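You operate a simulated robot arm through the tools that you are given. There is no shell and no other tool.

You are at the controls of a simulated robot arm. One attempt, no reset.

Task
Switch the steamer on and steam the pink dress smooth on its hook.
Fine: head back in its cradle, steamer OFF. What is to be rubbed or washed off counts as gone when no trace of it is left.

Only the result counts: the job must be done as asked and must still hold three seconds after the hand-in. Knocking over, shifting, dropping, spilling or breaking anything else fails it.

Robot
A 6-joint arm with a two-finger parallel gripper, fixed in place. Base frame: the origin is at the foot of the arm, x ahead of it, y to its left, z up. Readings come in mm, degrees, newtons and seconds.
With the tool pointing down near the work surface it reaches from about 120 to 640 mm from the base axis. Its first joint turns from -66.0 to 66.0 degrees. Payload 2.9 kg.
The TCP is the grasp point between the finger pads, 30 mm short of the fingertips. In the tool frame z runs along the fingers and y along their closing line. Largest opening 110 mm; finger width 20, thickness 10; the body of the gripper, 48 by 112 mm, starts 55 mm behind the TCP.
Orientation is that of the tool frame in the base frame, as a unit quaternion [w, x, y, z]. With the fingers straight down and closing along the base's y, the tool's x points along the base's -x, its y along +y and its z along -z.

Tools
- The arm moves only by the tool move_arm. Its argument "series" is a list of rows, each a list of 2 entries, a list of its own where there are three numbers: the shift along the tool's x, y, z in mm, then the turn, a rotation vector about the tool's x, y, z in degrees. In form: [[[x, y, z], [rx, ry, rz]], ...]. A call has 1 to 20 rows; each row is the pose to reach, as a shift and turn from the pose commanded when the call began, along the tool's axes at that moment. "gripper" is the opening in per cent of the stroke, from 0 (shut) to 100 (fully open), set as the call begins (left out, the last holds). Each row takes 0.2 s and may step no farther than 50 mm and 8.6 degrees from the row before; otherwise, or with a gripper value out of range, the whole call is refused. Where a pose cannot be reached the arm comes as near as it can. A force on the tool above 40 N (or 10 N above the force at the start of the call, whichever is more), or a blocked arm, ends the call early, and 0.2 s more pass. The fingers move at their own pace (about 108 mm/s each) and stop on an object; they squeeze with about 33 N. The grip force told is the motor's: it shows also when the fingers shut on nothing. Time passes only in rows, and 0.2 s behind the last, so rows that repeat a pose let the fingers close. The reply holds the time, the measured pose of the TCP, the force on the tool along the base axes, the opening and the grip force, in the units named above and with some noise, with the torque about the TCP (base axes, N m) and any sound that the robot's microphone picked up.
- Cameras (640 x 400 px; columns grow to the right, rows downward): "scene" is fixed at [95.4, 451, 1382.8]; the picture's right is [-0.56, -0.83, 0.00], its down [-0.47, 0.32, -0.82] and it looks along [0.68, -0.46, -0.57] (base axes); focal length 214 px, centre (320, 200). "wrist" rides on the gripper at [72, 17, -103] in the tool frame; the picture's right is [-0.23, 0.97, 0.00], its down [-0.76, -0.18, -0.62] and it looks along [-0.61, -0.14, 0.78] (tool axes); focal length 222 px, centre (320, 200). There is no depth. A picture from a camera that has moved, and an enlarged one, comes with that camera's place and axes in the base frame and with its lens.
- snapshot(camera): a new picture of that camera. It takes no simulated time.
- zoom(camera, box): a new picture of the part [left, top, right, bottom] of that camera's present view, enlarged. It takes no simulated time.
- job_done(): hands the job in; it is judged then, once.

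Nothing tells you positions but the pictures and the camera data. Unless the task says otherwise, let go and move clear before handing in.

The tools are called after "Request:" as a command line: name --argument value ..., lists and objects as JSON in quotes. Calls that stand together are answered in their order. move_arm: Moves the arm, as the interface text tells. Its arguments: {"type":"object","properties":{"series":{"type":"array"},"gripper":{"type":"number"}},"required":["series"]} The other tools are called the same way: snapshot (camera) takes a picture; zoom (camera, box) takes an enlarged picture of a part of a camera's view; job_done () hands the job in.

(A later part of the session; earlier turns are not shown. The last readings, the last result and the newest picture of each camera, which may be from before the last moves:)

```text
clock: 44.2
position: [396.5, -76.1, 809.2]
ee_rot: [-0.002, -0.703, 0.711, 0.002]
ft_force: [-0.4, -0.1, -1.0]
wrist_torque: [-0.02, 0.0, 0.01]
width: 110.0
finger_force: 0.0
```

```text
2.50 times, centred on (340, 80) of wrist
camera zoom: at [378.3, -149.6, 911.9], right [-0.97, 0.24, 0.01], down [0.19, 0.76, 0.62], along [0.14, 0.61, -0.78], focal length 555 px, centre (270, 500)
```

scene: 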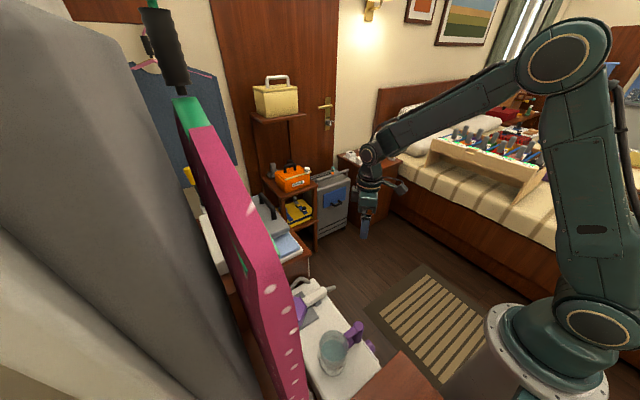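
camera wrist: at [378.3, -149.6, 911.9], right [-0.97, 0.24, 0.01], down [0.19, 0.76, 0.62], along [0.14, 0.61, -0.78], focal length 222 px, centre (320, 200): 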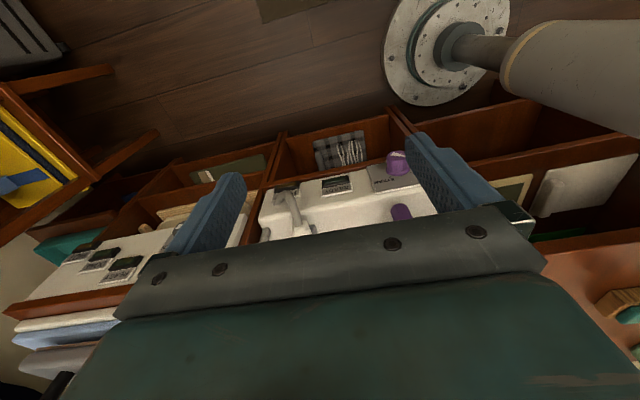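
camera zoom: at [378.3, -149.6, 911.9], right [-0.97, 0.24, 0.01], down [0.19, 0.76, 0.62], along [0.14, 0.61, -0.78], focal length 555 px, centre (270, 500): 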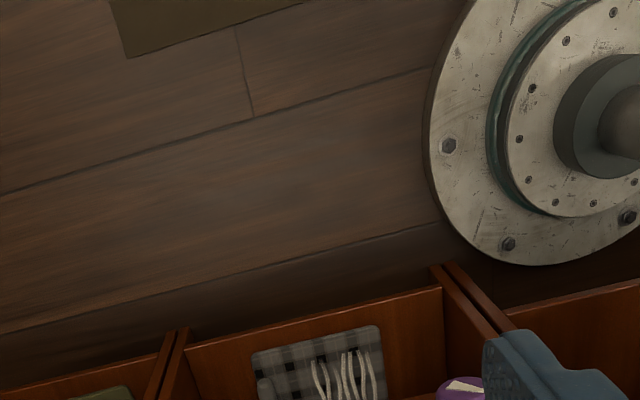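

The finger partly hides the panel. I'll zoom in first, then shift so the knob is between the fingers.

Request:
zoom --camera "wrist" --box '[240, 120, 440, 250]'

Request:
move_arm --series '[[[0, 25, -20], [0, 0, 0]], [[0, 50, -40], [0, 0, 0]], [[0, 75, -60], [0, 0, 0]], [[0, 100, -60], [0, 0, 0]], [[0, 100, -60], [0, 0, 0]]]'

Request:
snapshot --camera "wrist"

```text
3.08 times, centred on (340, 185) of wrist
camera zoom: at [378.3, -149.6, 911.9], right [-0.97, 0.24, 0.01], down [0.19, 0.76, 0.62], along [0.14, 0.61, -0.78], focal length 684 px, centre (258, 246)
```

zoom: 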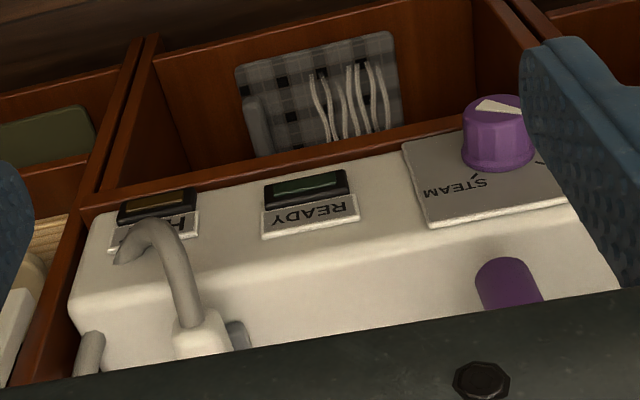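

```text
clock: 45.4
position: [297.8, -75.5, 869.1]
ee_rot: [-0.003, -0.703, 0.711, 0.002]
ft_force: [0.0, 0.3, -0.1]
wrist_torque: [-0.01, 0.03, 0.01]
width: 110.3
finger_force: 0.0
```

```text
taken
camera wrist: at [278.9, -148.3, 971.8], right [-0.97, 0.24, 0.01], down [0.19, 0.76, 0.62], along [0.14, 0.61, -0.78], focal length 222 px, centre (320, 200)
```

wrist: 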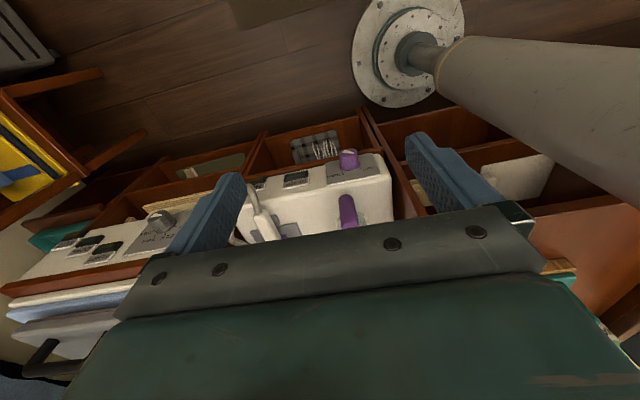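

I can see the panel: a purple knob with a pointer, OFF and STEAM labels, a READY lamp and another lamp. I'll zoom in for the details.

Request:
zoom --camera "wrist" --box '[290, 130, 410, 210]'

Request:
zoom --camera "wrist" --box '[240, 120, 420, 250]'

```text
5.00 times, centred on (350, 170) of wrist
camera zoom: at [278.9, -148.3, 971.8], right [-0.97, 0.24, 0.01], down [0.19, 0.76, 0.62], along [0.14, 0.61, -0.78], focal length 1111 px, centre (170, 350)
```

zoom: 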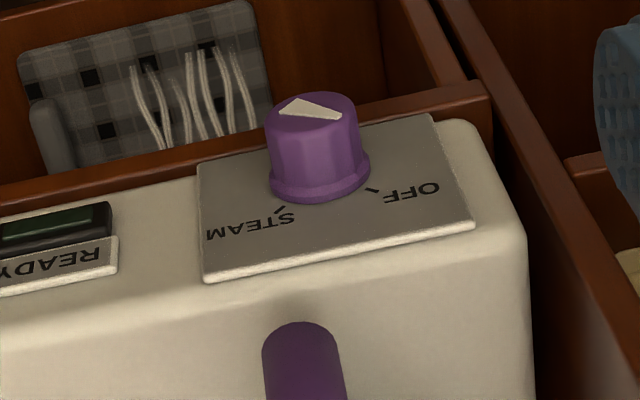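

```text
3.08 times, centred on (330, 185) of wrist
camera zoom: at [278.9, -148.3, 971.8], right [-0.97, 0.24, 0.01], down [0.19, 0.76, 0.62], along [0.14, 0.61, -0.78], focal length 684 px, centre (289, 246)
```

zoom: 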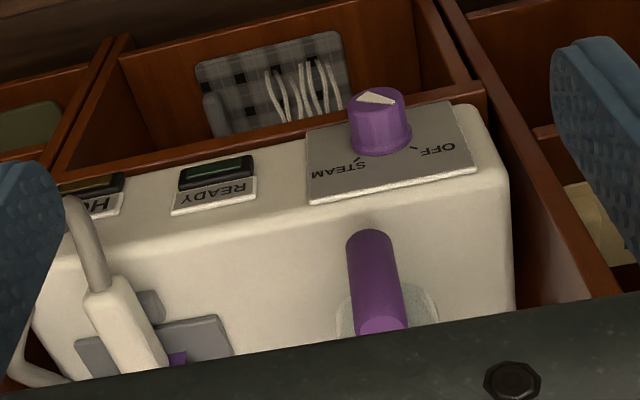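

The panel is vertical at y≈142, with the knob axis at about (267, ·, 490). The pointer is at OFF (upper left) and STEAM is about 98° clockwise. I'll go closer for a sharper look.

Request:
move_arm --series '[[[-19, 5, 38], [0, 0, 0]], [[-38, 10, 76], [0, 0, 0]], [[-57, 15, 114], [0, 0, 0]], [[-76, 20, 152], [0, 0, 0]], [[-95, 26, 190], [0, 0, 0]], [[-115, 31, 229], [0, 0, 0]], [[-115, 31, 229], [0, 0, 0]]]'

Request:
snapshot --camera "wrist"

Request:
snapshot --camera "scene"

```text
clock: 47.0
position: [267.7, 43.2, 639.9]
ee_rot: [-0.003, -0.702, 0.712, 0.002]
ft_force: [-0.1, 0.2, -1.0]
wrist_torque: [0.01, 0.02, 0.01]
width: 109.9
finger_force: 0.0
```

```text
taken
camera wrist: at [249.9, -29.9, 742.7], right [-0.97, 0.24, 0.01], down [0.19, 0.76, 0.62], along [0.14, 0.61, -0.78], focal length 222 px, centre (320, 200)
```

wrist: 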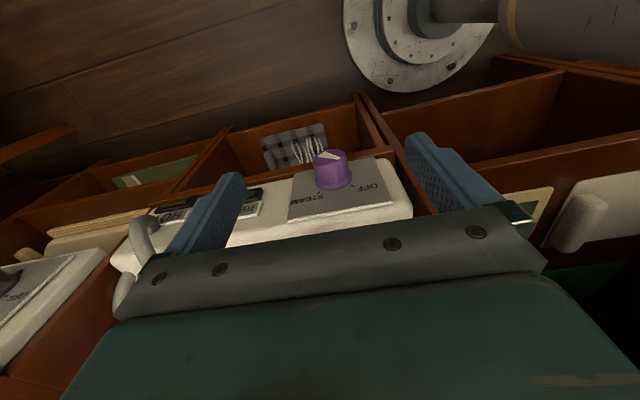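

```text
taken
```

scene: 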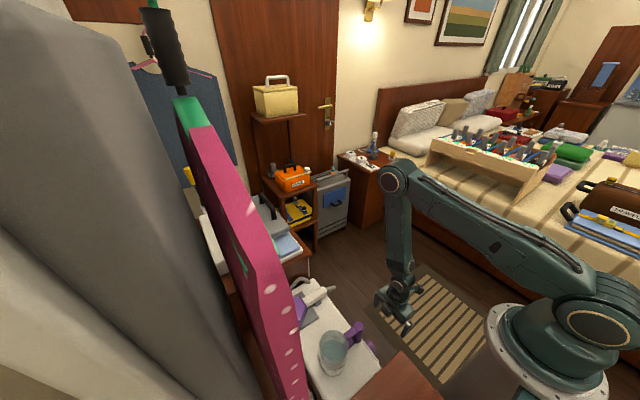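

Request:
zoom --camera "wrist" --box '[260, 120, 420, 230]'

Request:
zoom --camera "scene" --box '[280, 260, 440, 400]'

```text
3.64 times, centred on (340, 175) of wrist
camera zoom: at [249.9, -29.9, 742.7], right [-0.97, 0.24, 0.01], down [0.19, 0.76, 0.62], along [0.14, 0.61, -0.78], focal length 808 px, centre (247, 291)
```

zoom: 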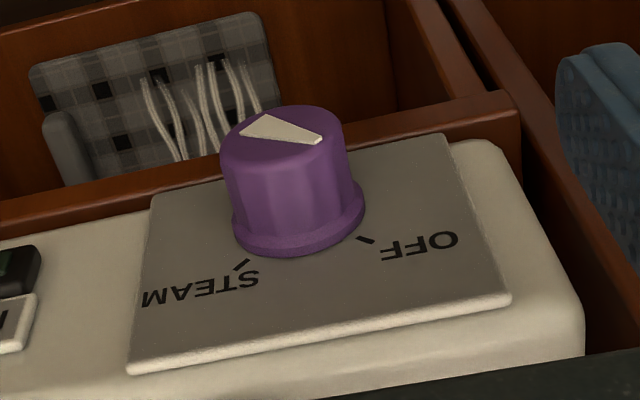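

```text
2.86 times, centred on (360, 330) of scene
camera zoom: at [95.4, 451.0, 1382.8], right [-0.56, -0.83, 0.0], down [-0.47, 0.32, -0.82], along [0.68, -0.46, -0.57], focal length 613 px, centre (206, -171)
```

zoom: 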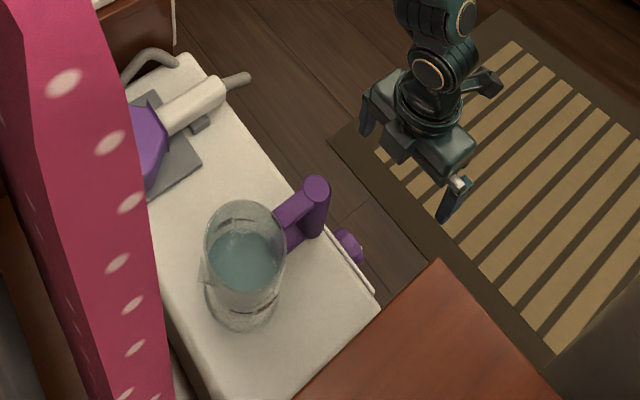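

The pointer clearly aims at OFF. I plan to pinch the knob from above at (267, 108, 491) and roll the tool about the knob axis in strokes, so first I'll rehearse that roll in free space.

Request:
move_arm --series '[[[0, 0, 0], [-8, 0, 0]], [[0, 0, 0], [-16, 0, 0]], [[0, 0, 0], [-24, 0, 0]], [[0, 0, 0], [-32, 0, 0]], [[0, 0, 0], [-36, 0, 0]], [[0, 0, 0], [-36, 0, 0]]]' --gripper 64

Request:
snapshot --camera "scene"

```text
clock: 48.4
position: [267.6, 42.1, 640.2]
ee_rot: [-0.219, -0.668, 0.675, 0.223]
ft_force: [-0.1, 0.7, 0.0]
wrist_torque: [0.01, 0.02, -0.01]
width: 70.4
finger_force: 0.1
```

```text
taken
```

scene: 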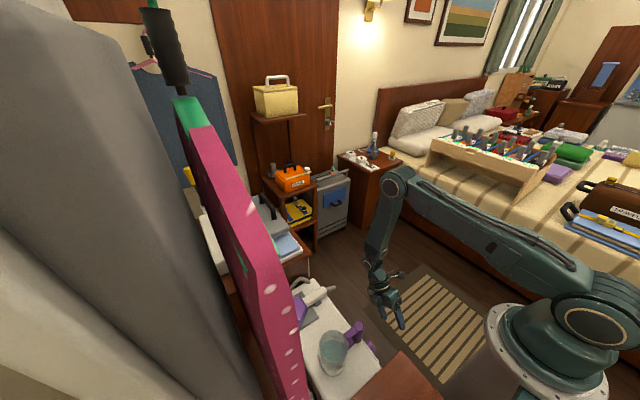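

The lean works. Now I'll return to vertical and move above the knob.

Request:
move_arm --series '[[[0, 0, 0], [8, 0, 0]], [[0, 0, 0], [16, 0, 0]], [[0, 0, 0], [24, 0, 0]], [[0, 0, 0], [32, 0, 0]], [[0, 0, 0], [36.2, 0, 0]], [[0, 0, 0], [36.2, 0, 0]]]'

Request:
move_arm --series '[[[-20, 0, 15], [0, 0, 0]], [[-40, 0, 35], [0, 0, 0]], [[-65, 0, 60], [0, 0, 0]], [[-65, 0, 80], [0, 0, 0]], [[-65, 0, 80], [0, 0, 0]]]'

Request:
snapshot --camera "wrist"

Request:
zoom --camera "scene" --box '[280, 260, 440, 400]'

```text
clock: 49.8
position: [266.9, 40.4, 639.8]
ee_rot: [0.0, -0.703, 0.712, 0.001]
ft_force: [0.4, -0.5, 0.5]
wrist_torque: [0.0, -0.02, -0.03]
width: 70.6
finger_force: 0.0
```

```text
clock: 51.0
position: [264.7, 103.7, 559.8]
ee_rot: [-0.001, -0.703, 0.711, 0.002]
ft_force: [-0.4, 0.0, 0.3]
wrist_torque: [-0.01, 0.0, -0.02]
width: 70.0
finger_force: 0.2
```

```text
taken
camera wrist: at [247.0, 30.9, 662.5], right [-0.97, 0.24, 0.0], down [0.19, 0.76, 0.62], along [0.15, 0.61, -0.78], focal length 222 px, centre (320, 200)
```

wrist: 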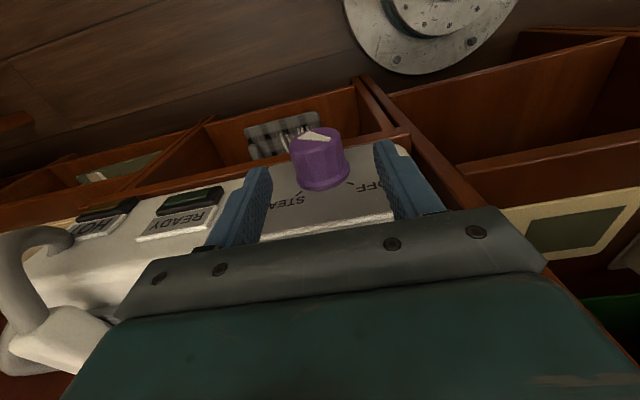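

```text
2.86 times, centred on (360, 330) of scene
camera zoom: at [95.4, 451.0, 1382.8], right [-0.56, -0.83, 0.0], down [-0.47, 0.32, -0.82], along [0.68, -0.46, -0.57], focal length 613 px, centre (206, -171)
```

zoom: 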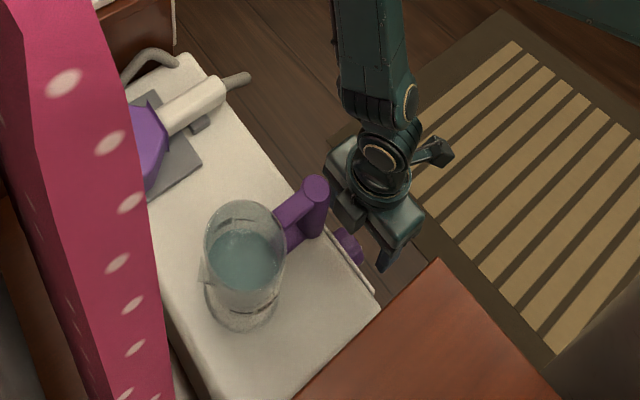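

The knob lines up between the fingers, so I'll descend around it.

Request:
move_arm --series '[[[-4, -3, 20], [0, 0, 0]], [[-4, -3, 40], [0, 0, 0]], [[-4, -3, 60], [0, 0, 0]], [[-4, -3, 69], [0, 0, 0]], [[-4, -3, 69], [0, 0, 0]]]'

Request:
snapshot --camera "wrist"

```text
clock: 51.9
position: [269.1, 107.4, 501.1]
ee_rot: [-0.001, -0.703, 0.711, 0.003]
ft_force: [-2.4, -3.4, 15.3]
wrist_torque: [0.7, -0.41, 0.02]
width: 70.3
finger_force: 0.1
stopped in row 4: the force on the tool passed its limit at 62 N (the readings are from after the stop); the commanded pose is now the measured one
```

```text
taken
camera wrist: at [251.3, 35.5, 603.9], right [-0.97, 0.24, 0.0], down [0.19, 0.76, 0.62], along [0.15, 0.61, -0.78], focal length 222 px, centre (320, 200)
```

wrist: 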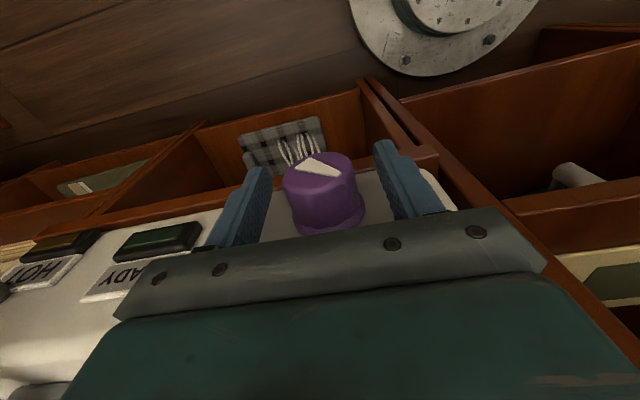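

Something at about (296, 154) touched, most likely the wrist on the jug handle's top. I'll back straight up right away and check the jug.

Request:
move_arm --series '[[[0, 0, -10], [0, 0, 0]], [[0, 0, -25], [0, 0, 0]], [[0, 0, -25], [0, 0, 0]]]'

Request:
zoom --camera "scene" --box '[280, 260, 440, 400]'

```text
clock: 52.7
position: [269.0, 108.4, 525.7]
ee_rot: [-0.001, -0.703, 0.711, 0.002]
ft_force: [-0.3, -0.3, -0.5]
wrist_torque: [0.02, -0.01, 0.0]
width: 70.4
finger_force: 0.1
```

```text
2.86 times, centred on (360, 330) of scene
camera zoom: at [95.4, 451.0, 1382.8], right [-0.56, -0.83, 0.0], down [-0.47, 0.32, -0.82], along [0.68, -0.46, -0.57], focal length 613 px, centre (206, -171)
```

zoom: 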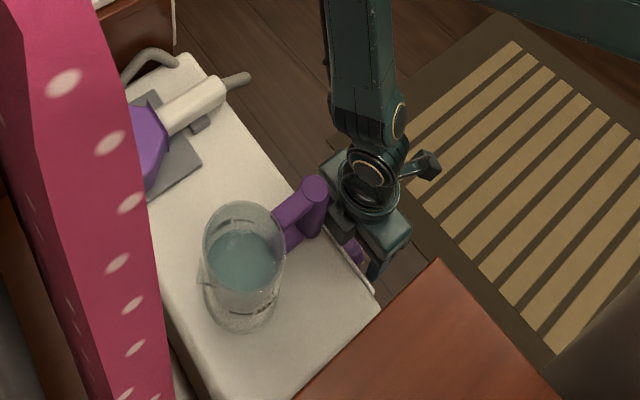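

The jug still stands where it was. I'll back away toward −y and lean the tool top away from the jug, fingers pointing down and forward, to clear the handle.

Request:
move_arm --series '[[[15, 0, -12], [0, 0, 0]], [[35, 0, -25], [0, 0, 0]], [[55, 1, -40], [0, -5, 0]], [[70, 1, -40], [0, -12, 0]], [[70, 1, -40], [0, -19, 0]], [[70, 1, -40], [0, -26, 0]], [[70, 1, -40], [0, -30, 0]], [[70, 1, -40], [0, -30, 0]]]'

Request:
snapshot --camera "wrist"

Request:
snapshot --camera "scene"

```text
clock: 54.5
position: [268.0, 38.8, 565.3]
ee_rot: [0.184, -0.678, 0.687, 0.184]
ft_force: [0.2, 0.1, 0.2]
wrist_torque: [-0.01, 0.01, 0.0]
width: 70.3
finger_force: 0.1
```

```text
taken
camera wrist: at [249.4, -76.3, 618.2], right [-0.97, 0.21, 0.12], down [0.19, 0.34, 0.92], along [0.15, 0.92, -0.37], focal length 222 px, centre (320, 200)
```

wrist: 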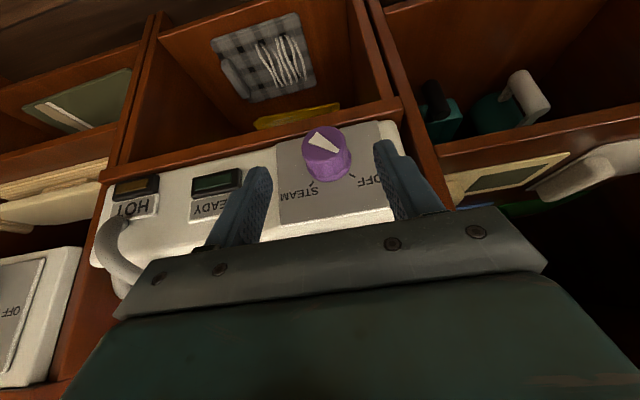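

```text
taken
```

scene: 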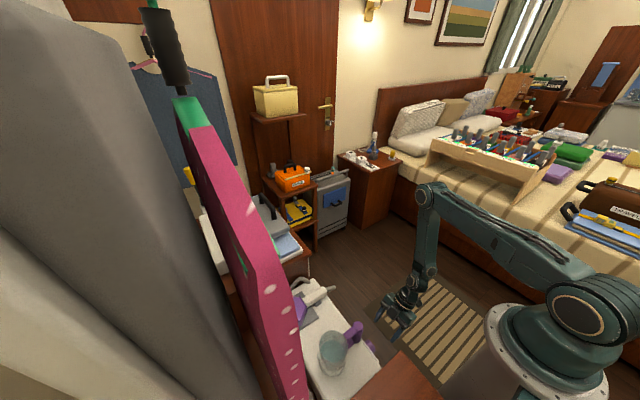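

Now the view of the panel is excellent. I'll zoom to refine the knob centre and pointer.

Request:
zoom --camera "wrist" --box '[260, 110, 400, 210]'

```text
4.00 times, centred on (330, 160) of wrist
camera zoom: at [249.4, -76.3, 618.2], right [-0.97, 0.21, 0.12], down [0.19, 0.34, 0.92], along [0.15, 0.92, -0.37], focal length 888 px, centre (280, 360)
```

zoom: 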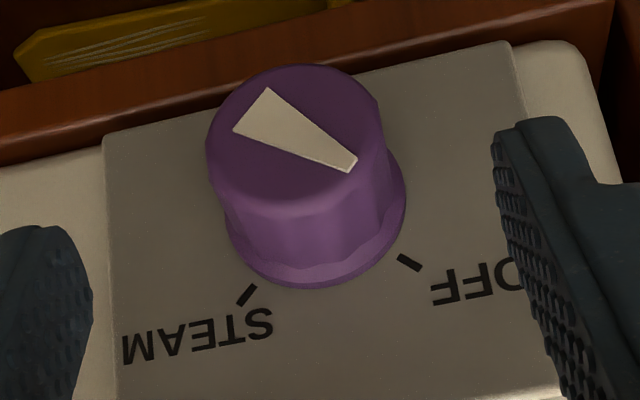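

The knob axis is at (268, ·, 490). I'll approach along the tilted tool axis with the fingers straddling the knob.

Request:
move_arm --series '[[[-10, 1, 20], [0, 0, 0]], [[-22, 1, 40], [0, 0, 0]], [[-22, 1, 60], [0, 0, 0]], [[-22, 1, 80], [0, 0, 0]], [[-22, 1, 92], [0, 0, 0]], [[-22, 1, 100], [0, 0, 0]], [[-22, 1, 100], [0, 0, 0]]]'

Request:
snapshot --camera "wrist"

```text
clock: 56.1
position: [266.0, 108.0, 489.1]
ee_rot: [0.183, -0.678, 0.688, 0.185]
ft_force: [-0.1, 0.3, 0.3]
wrist_torque: [0.0, 0.02, -0.01]
width: 70.5
finger_force: 0.0
```

```text
taken
camera wrist: at [248.2, -7.1, 542.4], right [-0.97, 0.21, 0.12], down [0.19, 0.34, 0.92], along [0.15, 0.92, -0.37], focal length 222 px, centre (320, 200)
```

wrist: 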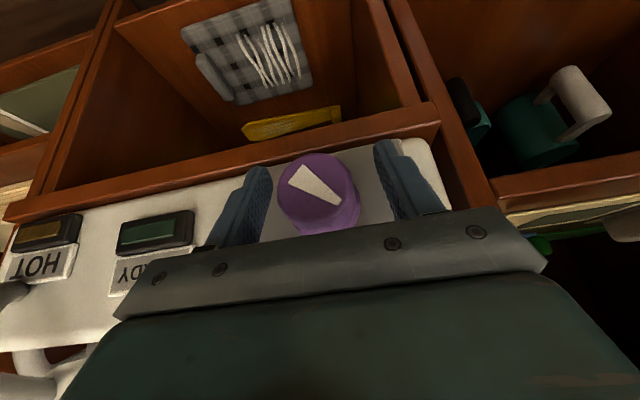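

Well placed. A 2 mm correction, then close on the knob.

Request:
move_arm --series '[[[0, -2, -1], [0, 0, 0]], [[0, -2, -1], [0, 0, 0]], [[0, -2, -1], [0, 0, 0]]]' --gripper 0

Request:
zoom --camera "wrist" --box '[240, 110, 440, 240]'

```text
clock: 56.9
position: [270.6, 107.5, 488.6]
ee_rot: [0.183, -0.678, 0.688, 0.182]
ft_force: [8.6, 16.6, -34.2]
wrist_torque: [-0.39, -0.02, 0.02]
width: 46.2
finger_force: 44.8
```

```text
3.08 times, centred on (340, 175) of wrist
camera zoom: at [251.0, -7.6, 543.4], right [-0.97, 0.21, 0.12], down [0.18, 0.35, 0.92], along [0.15, 0.91, -0.37], focal length 684 px, centre (258, 277)
```

zoom: 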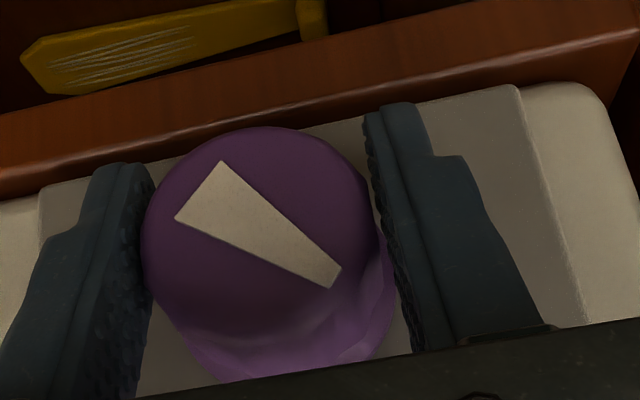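

The knob is gripped, but there's some strain because my commanded pose is slightly off. I'll relax it to the measured pose first.

Request:
move_arm --series '[[[0.5, -1.5, 0.5], [0, 0, 0]], [[1, -2.6, 1], [0, 0, 0]], [[1, -2.6, 1], [0, 0, 0]]]'

```text
clock: 57.7
position: [269.9, 106.2, 489.9]
ee_rot: [0.183, -0.677, 0.688, 0.187]
ft_force: [-12.5, -11.3, 32.6]
wrist_torque: [0.44, 0.14, 0.26]
width: 46.4
finger_force: 44.4
```

Request:
move_arm --series '[[[-0.3, 0.6, -0.5], [0, 0, 0]], [[-0.3, 0.6, -0.5], [0, 0, 0]]]'

```text
clock: 58.3
position: [270.2, 107.0, 489.8]
ee_rot: [0.183, -0.678, 0.688, 0.185]
ft_force: [-12.4, -4.3, 21.1]
wrist_torque: [1.04, 0.25, -0.01]
width: 46.3
finger_force: 45.0
```

Request:
move_arm --series '[[[-0.4, 0.5, -0.6], [0, 0, 0]], [[-0.4, 0.5, -0.6], [0, 0, 0]]]'

```text
clock: 58.9
position: [270.4, 107.1, 490.0]
ee_rot: [0.183, -0.678, 0.687, 0.185]
ft_force: [-10.6, 6.3, -1.3]
wrist_torque: [0.72, 0.26, 0.09]
width: 46.2
finger_force: 44.7
```

Strain is nearly gone. Now I'll turn about the knob axis, clockwise seen from the front, for the first stroke.

Request:
move_arm --series '[[[0, 0, 0], [-3.5, 0, 2]], [[0, 0, 0], [-6.9, 0, 4]], [[0, 0, 0], [-10.4, 0, 6]], [[0, 0, 0], [-13.8, 0, 8]], [[0, 0, 0], [-17.3, 0, 10]], [[0, 0, 0], [-20.7, 0, 12]], [[0, 0, 0], [-24.2, 0, 14]], [[0, 0, 0], [-27.6, 0, 16]], [[0, 0, 0], [-30.2, 0, 17.5]], [[0, 0, 0], [-30.2, 0, 17.5]]]'

Request:
zoom --camera "wrist" --box '[220, 100, 440, 240]'

```text
clock: 61.1
position: [269.8, 107.6, 489.1]
ee_rot: [-0.03, -0.59, 0.711, 0.381]
ft_force: [-13.2, 2.1, -24.4]
wrist_torque: [-0.44, 0.01, 0.25]
width: 46.0
finger_force: 45.1
```

```text
2.86 times, centred on (330, 170) of wrist
camera zoom: at [285.0, -8.4, 543.0], right [-0.73, 0.21, 0.65], down [0.68, 0.34, 0.65], along [-0.09, 0.92, -0.39], focal length 635 px, centre (291, 286)
```

zoom: 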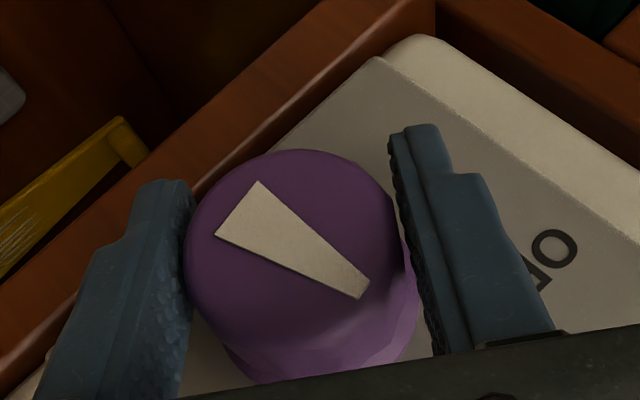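

The knob turned with the gripper. I'll continue the stroke a further 28°.

Request:
move_arm --series '[[[0, 0, 0], [-3.5, 0, 2]], [[0, 0, 0], [-6.9, 0, 4]], [[0, 0, 0], [-10.4, 0, 6]], [[0, 0, 0], [-13.8, 0, 8]], [[0, 0, 0], [-17.3, 0, 10]], [[0, 0, 0], [-20.7, 0, 12]], [[0, 0, 0], [-24.2, 0, 14]], [[0, 0, 0], [-24.2, 0, 14]]]'

Request:
zoom --camera "wrist" --box '[220, 100, 440, 240]'

Request:
snapshot --camera "scene"

```text
clock: 62.4
position: [271.0, 107.5, 490.5]
ee_rot: [-0.152, -0.512, 0.698, 0.477]
ft_force: [1.2, 2.1, -3.4]
wrist_torque: [-0.02, 0.03, -0.11]
width: 46.3
finger_force: 44.2
out of reach, approached as far as the arm can: row 6
stopped in row 6: the force on the tool passed its limit at 50 N (the readings are from after the stop); the commanded pose is now the measured one
```

```text
2.86 times, centred on (330, 170) of wrist
camera zoom: at [301.9, -8.6, 535.7], right [-0.46, 0.22, 0.86], down [0.87, 0.33, 0.37], along [-0.2, 0.92, -0.34], focal length 635 px, centre (291, 286)
```

zoom: 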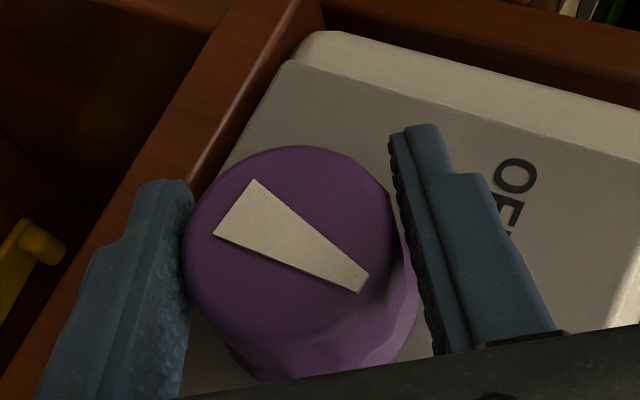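

```text
taken
```

scene: 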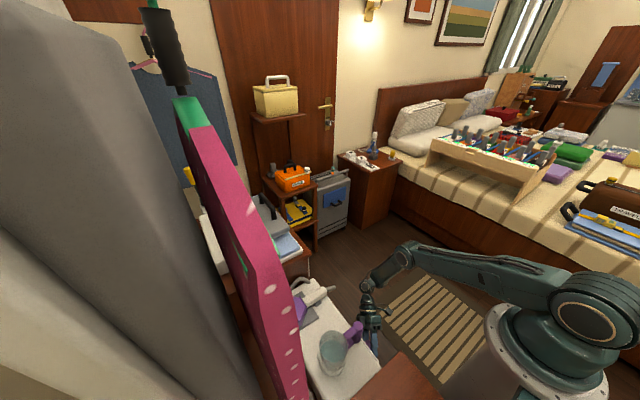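

I've turned it about 55°, to the arm's limit. I'll open, swing back, and re-grip.

Request:
move_arm --series '[[[0, 0, 0], [0, 0, 0]], [[0, 0, 0], [0, 0, 0]], [[0, 0, 0], [6.9, 0, -4]], [[0, 0, 0], [13.8, 0, -8]], [[0, 0, 0], [20.7, 0, -12]], [[0, 0, 0], [27.6, 0, -16]], [[0, 0, 0], [34.5, 0, -20]], [[0, 0, 0], [41.4, 0, -24]], [[0, 0, 0], [47.5, 0, -27.6]], [[0, 0, 0], [47.5, 0, -27.6]]]' --gripper 64

Request:
snapshot --camera "wrist"

```text
clock: 64.6
position: [271.0, 107.6, 491.0]
ee_rot: [0.179, -0.676, 0.692, 0.18]
ft_force: [0.7, -1.0, 0.1]
wrist_torque: [0.01, 0.02, 0.01]
width: 70.4
finger_force: 0.1
```

```text
taken
camera wrist: at [251.3, -7.0, 545.0], right [-0.97, 0.22, 0.12], down [0.19, 0.35, 0.92], along [0.16, 0.91, -0.38], focal length 222 px, centre (320, 200)
```

wrist: 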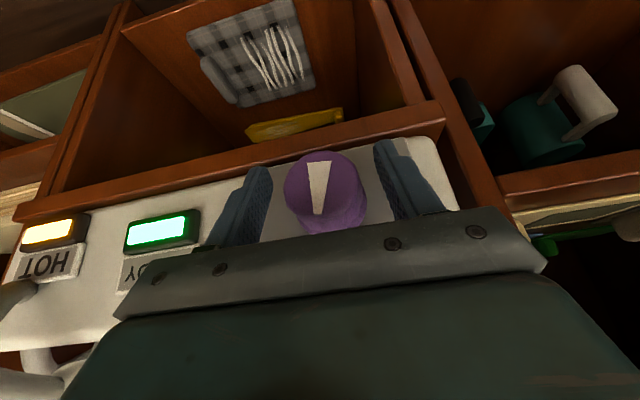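

Both lamps, HOT and READY, are already lit. I'll finish turning the pointer fully to STEAM.

Request:
move_arm --series '[[[0, 0, 0], [0, 0, 0]], [[0, 0, 0], [0, 0, 0]], [[0, 0, 0], [0, 0, 0]]]' --gripper 0

Request:
move_arm --series '[[[0, 0, 0], [-3.5, 0, 2]], [[0, 0, 0], [-6.9, 0, 4]], [[0, 0, 0], [-10.4, 0, 6]], [[0, 0, 0], [-13.8, 0, 8]], [[0, 0, 0], [-17.3, 0, 10]], [[0, 0, 0], [-20.7, 0, 12]], [[0, 0, 0], [-24.2, 0, 14]], [[0, 0, 0], [-27.6, 0, 16]], [[0, 0, 0], [-31.1, 0, 18]], [[0, 0, 0], [-34.5, 0, 20]], [[0, 0, 0], [-36.3, 0, 21]], [[0, 0, 0], [-36.3, 0, 21]]]'

Request:
snapshot --camera "wrist"

```text
clock: 65.4
position: [270.1, 108.5, 491.0]
ee_rot: [0.178, -0.676, 0.692, 0.181]
ft_force: [-7.4, -2.8, 6.5]
wrist_torque: [-0.06, 0.02, 0.14]
width: 46.1
finger_force: 45.1
```

```text
clock: 68.0
position: [271.2, 105.6, 491.3]
ee_rot: [-0.074, -0.562, 0.712, 0.414]
ft_force: [-8.0, -3.7, -7.9]
wrist_torque: [-0.03, -1.09, 0.13]
width: 46.4
finger_force: 45.2
```

```text
taken
camera wrist: at [291.3, -8.5, 542.6], right [-0.64, 0.22, 0.74], down [0.76, 0.34, 0.56], along [-0.13, 0.92, -0.38], focal length 222 px, centre (320, 200)
```

wrist: 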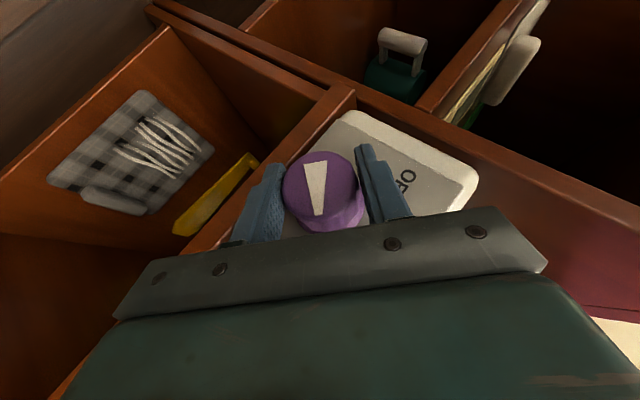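

There's resistance at the end of the turn, so STEAM is reached. Release, swing back and retreat along the tool axis.

Request:
move_arm --series '[[[0, 0, 0], [0, 0, 0]], [[0, 0, 0], [0, 0, 0]], [[0, 0, 0], [6.9, 0, -4]], [[0, 0, 0], [13.8, 0, -8]], [[0, 0, 0], [20.7, 0, -12]], [[0, 0, 0], [27.6, 0, -16]], [[0, 0, 0], [34.5, 0, -20]], [[0, 0, 0], [36.3, 0, -21]], [[0, 0, 0], [36.3, 0, -21]]]' --gripper 64

Request:
move_arm --series '[[[0, 0, -20], [0, 0, 0]], [[0, 0, -45], [0, 0, 0]], [[10, 0, -75], [0, 0, 0]], [[22, 0, -105], [0, 0, 0]], [[22, 0, -105], [0, 0, 0]]]'

Request:
snapshot --camera "wrist"

Request:
zoom --camera "scene" --box '[240, 260, 400, 400]'

```text
clock: 70.0
position: [271.1, 104.9, 491.0]
ee_rot: [0.179, -0.676, 0.692, 0.18]
ft_force: [0.0, 0.2, -0.1]
wrist_torque: [0.02, 0.01, 0.01]
width: 70.4
finger_force: 0.1
```

```text
clock: 71.2
position: [271.2, 35.7, 573.0]
ee_rot: [0.18, -0.675, 0.692, 0.18]
ft_force: [0.8, 0.7, 0.1]
wrist_torque: [-0.01, 0.01, -0.03]
width: 70.4
finger_force: 0.0
```

```text
taken
camera wrist: at [251.6, -77.9, 626.7], right [-0.97, 0.22, 0.12], down [0.19, 0.35, 0.92], along [0.16, 0.91, -0.38], focal length 222 px, centre (320, 200)
```

wrist: 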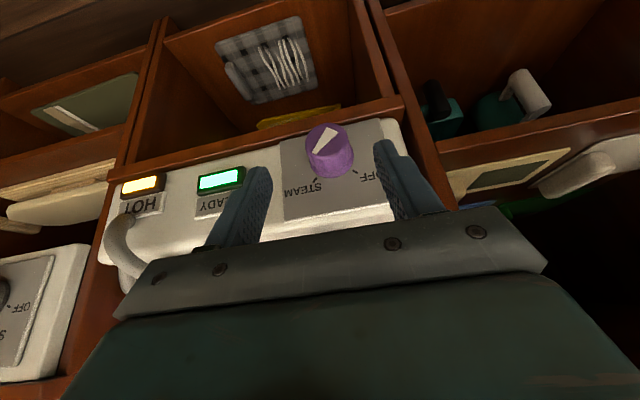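

```text
2.86 times, centred on (320, 330) of scene
camera zoom: at [95.4, 451.0, 1382.8], right [-0.56, -0.83, 0.0], down [-0.47, 0.32, -0.82], along [0.68, -0.46, -0.57], focal length 613 px, centre (320, -171)
```

zoom: 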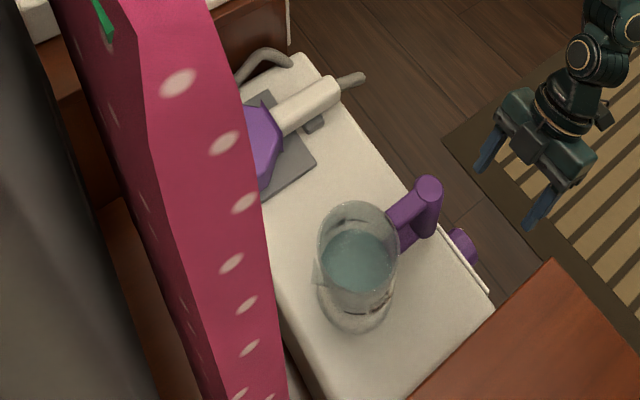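

Steam is on: the pointer is at STEAM, both lamps are lit and the jug is in place. Now I'll raise up, level the tool and move over to view the steamer head's handle.

Request:
move_arm --series '[[[-17, -26, -30], [0, 4, 0]], [[-34, -52, -60], [0, 8, 0]], [[-51, -78, -90], [0, 12, 0]], [[-68, -104, -120], [0, 16, 0]], [[-85, -130, -150], [0, 20, 0]], [[-102, -156, -181], [0, 24, 0]], [[-119, -182, -211], [0, 28, 0]], [[-136, -208, -241], [0, 30, 0]], [[-136, -208, -241], [0, 30, 0]]]' --gripper 100

Request:
snapshot --camera "wrist"

```text
clock: 73.2
position: [480.5, 30.6, 846.4]
ee_rot: [-0.006, -0.7, 0.714, -0.001]
ft_force: [-0.1, -0.4, -0.7]
wrist_torque: [-0.01, 0.01, 0.0]
width: 109.8
finger_force: 0.1
```

```text
taken
camera wrist: at [463.1, -41.0, 950.5], right [-0.97, 0.25, 0.0], down [0.2, 0.76, 0.61], along [0.15, 0.59, -0.79], focal length 222 px, centre (320, 200)
```

wrist: 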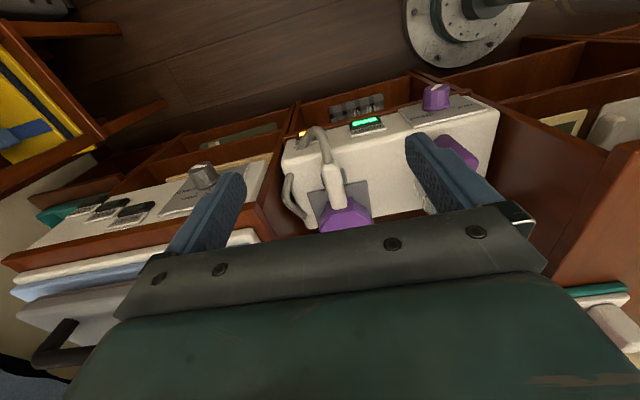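

Request:
zoom --camera "wrist" --box '[270, 110, 400, 240]'

Request:
zoom --camera "scene" --box '[290, 270, 350, 330]'

```text
3.08 times, centred on (335, 175) of wrist
camera zoom: at [463.1, -41.0, 950.5], right [-0.97, 0.25, 0.0], down [0.2, 0.76, 0.61], along [0.15, 0.59, -0.79], focal length 684 px, centre (274, 277)
```

zoom: 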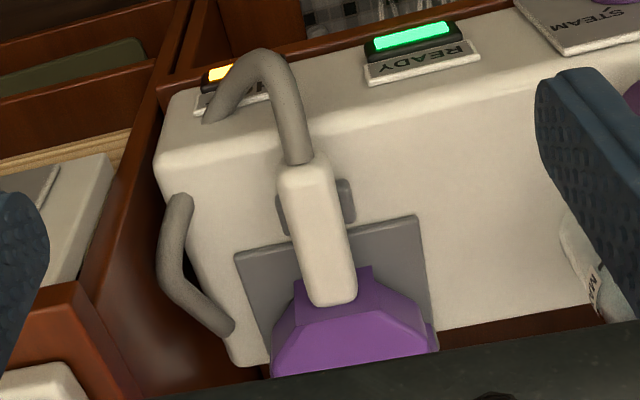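

```text
6.67 times, centred on (320, 300) of scene
camera zoom: at [95.4, 451.0, 1382.8], right [-0.56, -0.83, 0.0], down [-0.47, 0.32, -0.82], along [0.68, -0.46, -0.57], focal length 1430 px, centre (320, -467)
```

zoom: 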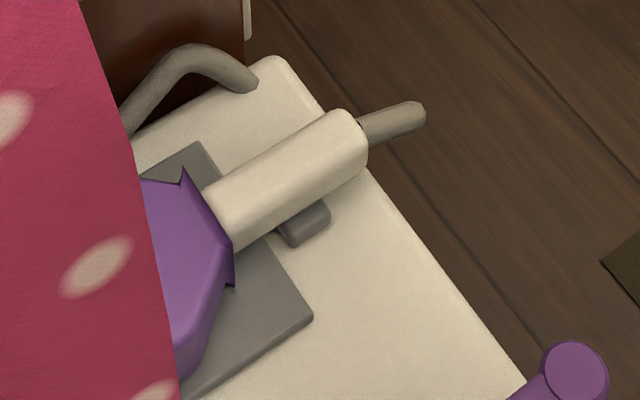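

The head's white handle lies along y at about x=494, y 152–243, top z≈598, in a cradle with side prongs near y≈195. I'll move closer for a more precise look.

Request:
move_arm --series '[[[-30, -4, 30], [0, 0, 0]], [[-60, -8, 60], [0, 0, 0]], [[-90, -12, 90], [0, 0, 0]], [[-105, -14, 110], [0, 0, 0]], [[-105, -14, 110], [0, 0, 0]]]'

Request:
snapshot --camera "wrist"

Request:
zoom --camera "wrist" --box '[230, 80, 430, 220]'

```text
clock: 74.4
position: [496.7, 134.4, 734.5]
ee_rot: [-0.006, -0.699, 0.715, -0.001]
ft_force: [-0.1, -0.1, 0.3]
wrist_torque: [-0.02, 0.01, 0.02]
width: 110.2
finger_force: 0.1
```

```text
taken
camera wrist: at [478.2, 63.5, 838.4], right [-0.97, 0.25, 0.0], down [0.2, 0.76, 0.61], along [0.15, 0.6, -0.79], focal length 222 px, centre (320, 200)
```

wrist: 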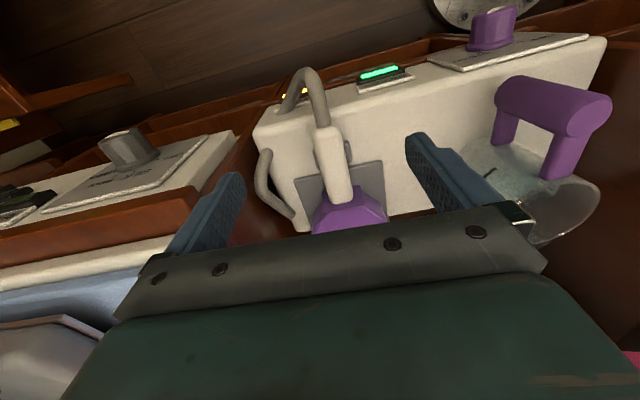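

```text
2.86 times, centred on (330, 150) of wrist
camera zoom: at [478.2, 63.5, 838.4], right [-0.97, 0.25, 0.0], down [0.2, 0.76, 0.61], along [0.15, 0.6, -0.79], focal length 635 px, centre (291, 343)
```

zoom: 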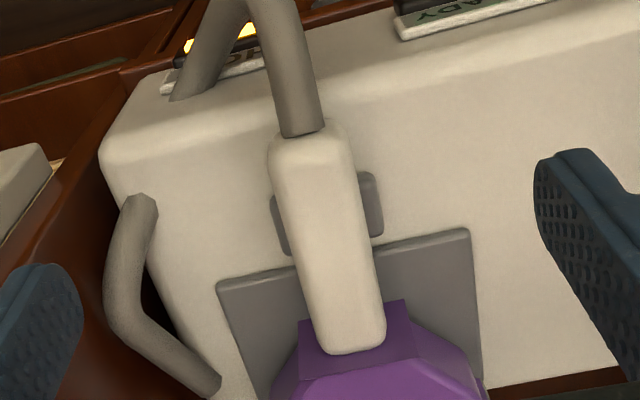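

The free stretch of the handle between the prongs and the purple head is y≈213–240. I'll line up at (494, 227) above it and check before descending.

Request:
move_arm --series '[[[-30, 1, 10], [0, 0, 0]], [[-60, 2, 25], [0, 0, 0]], [[-94, 4, 50], [0, 0, 0]], [[-94, 4, 70], [0, 0, 0]], [[-94, 4, 70], [0, 0, 0]]]' --gripper 60

Request:
snapshot --camera "wrist"

Request:
zoom --camera "scene" --box '[260, 230, 380, 330]'

```text
clock: 75.6
position: [492.2, 227.6, 664.0]
ee_rot: [-0.007, -0.7, 0.714, -0.001]
ft_force: [0.3, 0.5, 0.1]
wrist_torque: [0.01, -0.02, 0.01]
width: 66.2
finger_force: 0.1
```

```text
taken
camera wrist: at [474.3, 156.0, 768.5], right [-0.97, 0.25, 0.0], down [0.2, 0.76, 0.61], along [0.15, 0.6, -0.79], focal length 222 px, centre (320, 200)
```

wrist: 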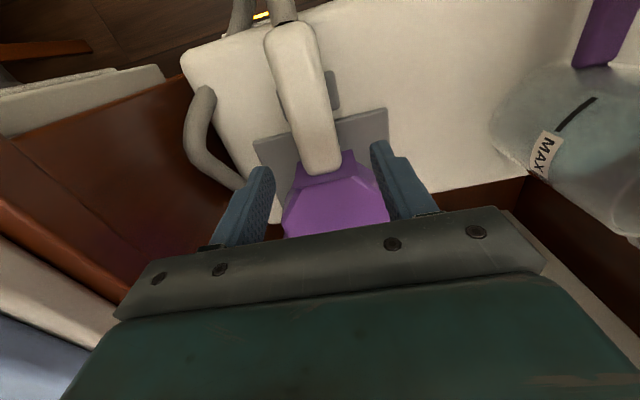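

```text
4.00 times, centred on (320, 280) of scene
camera zoom: at [95.4, 451.0, 1382.8], right [-0.56, -0.83, 0.0], down [-0.47, 0.32, -0.82], along [0.68, -0.46, -0.57], focal length 858 px, centre (320, -120)
```

zoom: 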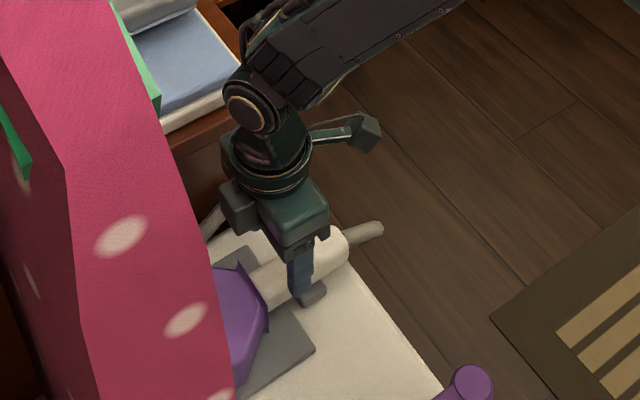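

Aligned. The free stretch is really y≈214–248, so I'll centre at y=230 and descend.

Request:
move_arm --series '[[[-3, -3, 20], [0, 0, 0]], [[-3, -3, 40], [0, 0, 0]], [[-3, -3, 55], [0, 0, 0]], [[-3, -3, 65], [0, 0, 0]], [[-3, -3, 69], [0, 0, 0]], [[-3, -3, 69], [0, 0, 0]]]'

Request:
snapshot --camera "wrist"

Request:
zoom --camera "scene" --box '[260, 230, 380, 330]'

```text
clock: 77.0
position: [496.6, 230.5, 598.2]
ee_rot: [-0.005, -0.699, 0.715, -0.003]
ft_force: [-7.5, -8.9, 33.2]
wrist_torque: [0.05, -0.92, -0.08]
width: 62.3
finger_force: 0.1
```

```text
taken
camera wrist: at [478.0, 158.9, 701.9], right [-0.97, 0.25, 0.0], down [0.2, 0.76, 0.61], along [0.15, 0.6, -0.79], focal length 222 px, centre (320, 200)
```

wrist: 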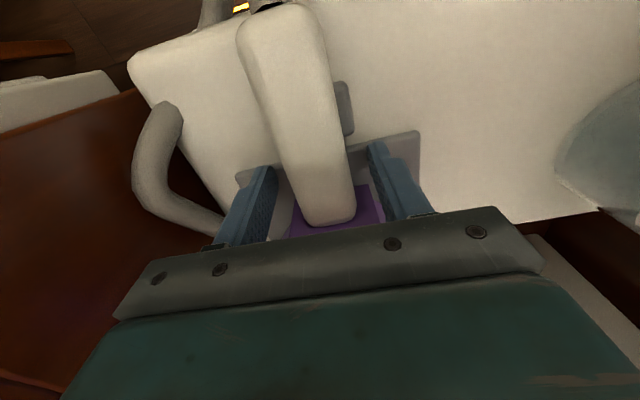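

```text
4.00 times, centred on (320, 280) of scene
camera zoom: at [94.8, 450.6, 1383.0], right [-0.56, -0.83, 0.0], down [-0.47, 0.32, -0.82], along [0.68, -0.46, -0.57], focal length 858 px, centre (320, -120)
```

zoom: 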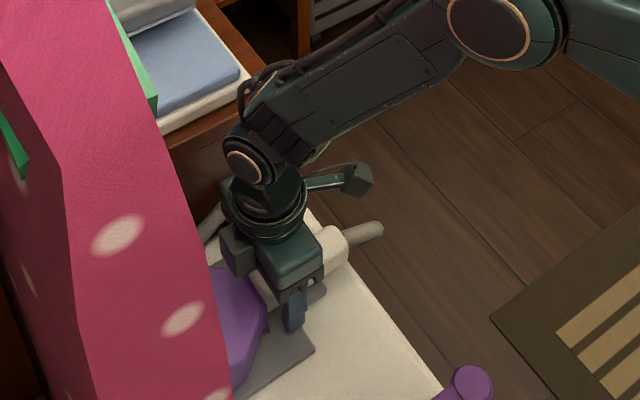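

The +x fingertip is just touching the plate. I'll raise 4 mm and then close on the handle.

Request:
move_arm --series '[[[0, 0, -4], [0, 0, 0]], [[0, 0, -4], [0, 0, 0]]]'

Request:
move_arm --series '[[[0, 0, 0], [0, 0, 0]], [[0, 0, 0], [0, 0, 0]], [[0, 0, 0], [0, 0, 0]], [[0, 0, 0], [0, 0, 0]]]' --gripper 0

Request:
snapshot --camera "wrist"

```text
clock: 77.6
position: [494.3, 230.1, 599.2]
ee_rot: [-0.007, -0.701, 0.714, 0.0]
ft_force: [-0.6, -0.2, -0.7]
wrist_torque: [-0.01, 0.0, 0.01]
width: 66.1
finger_force: 0.0
```

```text
clock: 78.6
position: [494.6, 230.0, 599.5]
ee_rot: [-0.007, -0.7, 0.714, 0.0]
ft_force: [0.2, -0.1, 0.0]
wrist_torque: [-0.16, 0.0, -0.02]
width: 33.9
finger_force: 32.9
```

```text
taken
camera wrist: at [476.0, 159.1, 703.5], right [-0.97, 0.25, 0.01], down [0.2, 0.76, 0.61], along [0.15, 0.6, -0.79], focal length 222 px, centre (320, 200)
```

wrist: 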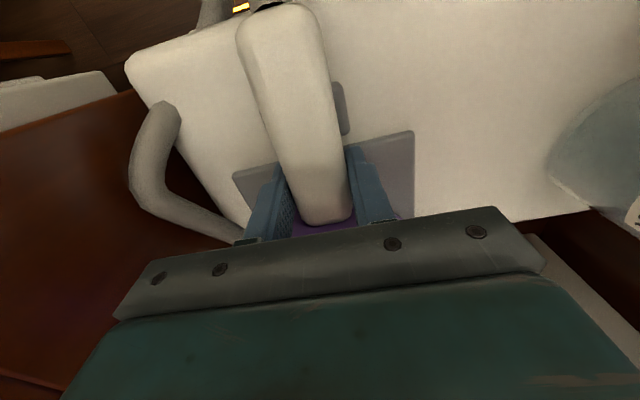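

The handle is gripped with no side load. The cradle pose to return to is TCP (494.5, 230, 599.3). Lifting gently.

Request:
move_arm --series '[[[0, 0, -5], [0, 0, 0]], [[0, 0, -15], [0, 0, 0]], [[0, 0, -30], [0, 0, 0]], [[0, 0, -50], [0, 0, 0]], [[0, 0, -60], [0, 0, 0]]]'

Request:
snapshot --camera "wrist"

Request:
zoom --camera "scene" --box '[240, 200, 400, 340]'

```text
clock: 79.8
position: [494.9, 230.7, 659.1]
ee_rot: [-0.006, -0.7, 0.714, -0.001]
ft_force: [0.3, 0.9, -3.6]
wrist_torque: [-0.1, -0.03, -0.01]
width: 33.6
finger_force: 32.5
```

```text
taken
camera wrist: at [477.2, 159.6, 763.4], right [-0.97, 0.25, 0.01], down [0.2, 0.76, 0.61], along [0.15, 0.6, -0.79], focal length 222 px, centre (320, 200)
```

wrist: 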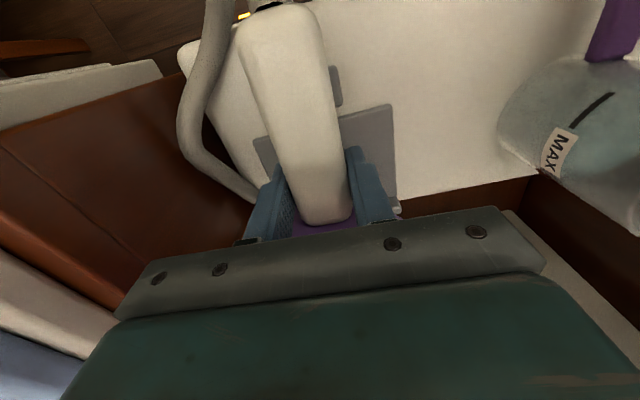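

```text
2.86 times, centred on (320, 270) of scene
camera zoom: at [95.5, 451.0, 1382.8], right [-0.56, -0.83, 0.0], down [-0.47, 0.32, -0.82], along [0.68, -0.46, -0.57], focal length 613 px, centre (320, 0)
```

zoom: 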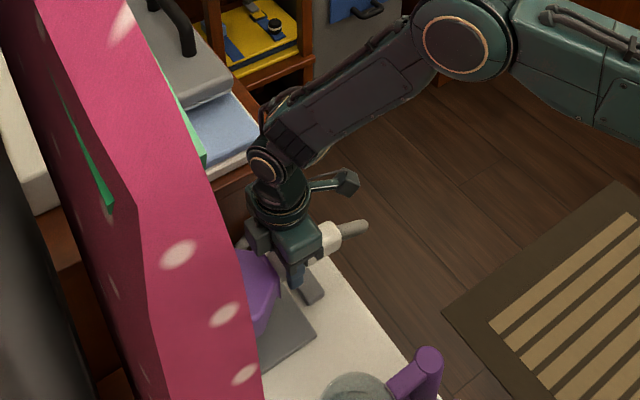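

The head is free and hanging steadily, nozzle toward the dress. Now I'll carry it up, keeping clear of the dress (front at y≈403).

Request:
move_arm --series '[[[6, 6, -36], [0, 0, 0]], [[12, 11, -73], [0, 0, 0]], [[18, 17, -110], [0, 0, 0]], [[24, 22, -146], [0, 0, 0]], [[30, 28, -183], [0, 0, 0]], [[36, 33, -220], [0, 0, 0]], [[36, 39, -256], [0, 0, 0]], [[36, 45, -293], [0, 0, 0]], [[36, 50, -330], [0, 0, 0]], [[36, 56, -366], [0, 0, 0]], [[36, 61, -403], [0, 0, 0]], [[36, 67, -440], [0, 0, 0]], [[36, 67, -440], [0, 0, 0]]]'

Request:
snapshot --camera "wrist"

Request:
snapshot --camera "scene"

```text
clock: 82.6
position: [431.0, 200.8, 1101.6]
ee_rot: [-0.006, -0.699, 0.715, -0.001]
ft_force: [0.7, -0.6, -3.0]
wrist_torque: [-0.14, 0.01, -0.03]
width: 33.9
finger_force: 33.3
```

```text
taken
camera wrist: at [412.7, 129.3, 1204.9], right [-0.97, 0.25, 0.01], down [0.2, 0.76, 0.61], along [0.15, 0.6, -0.79], focal length 222 px, centre (320, 200)
```

wrist: 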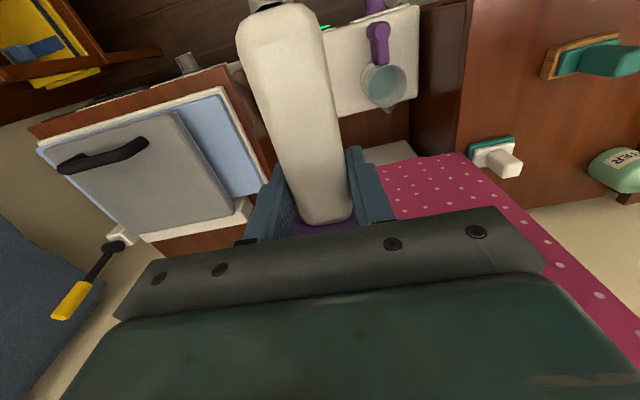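

```text
taken
```

scene: 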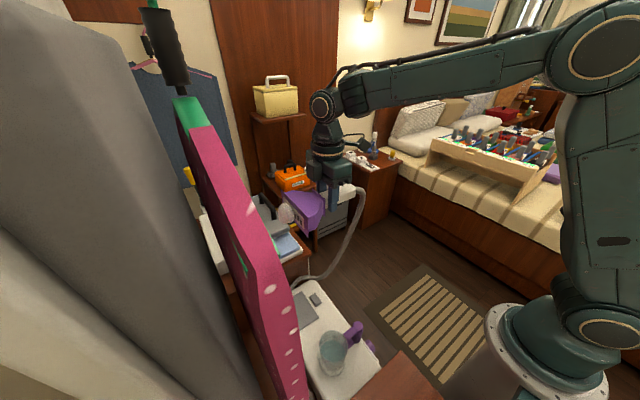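

Request:
zoom --camera "scene" --box '[200, 140, 400, 290]'

```text
2.67 times, centred on (300, 215) of scene
camera zoom: at [95.5, 451.0, 1382.8], right [-0.56, -0.83, 0.0], down [-0.47, 0.32, -0.82], along [0.68, -0.46, -0.57], focal length 572 px, centre (373, 160)
```

zoom: 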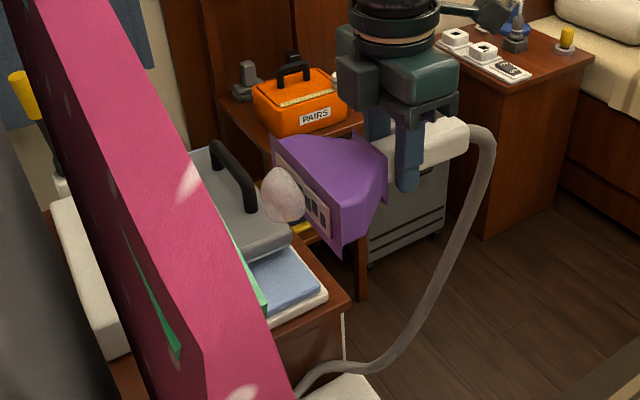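

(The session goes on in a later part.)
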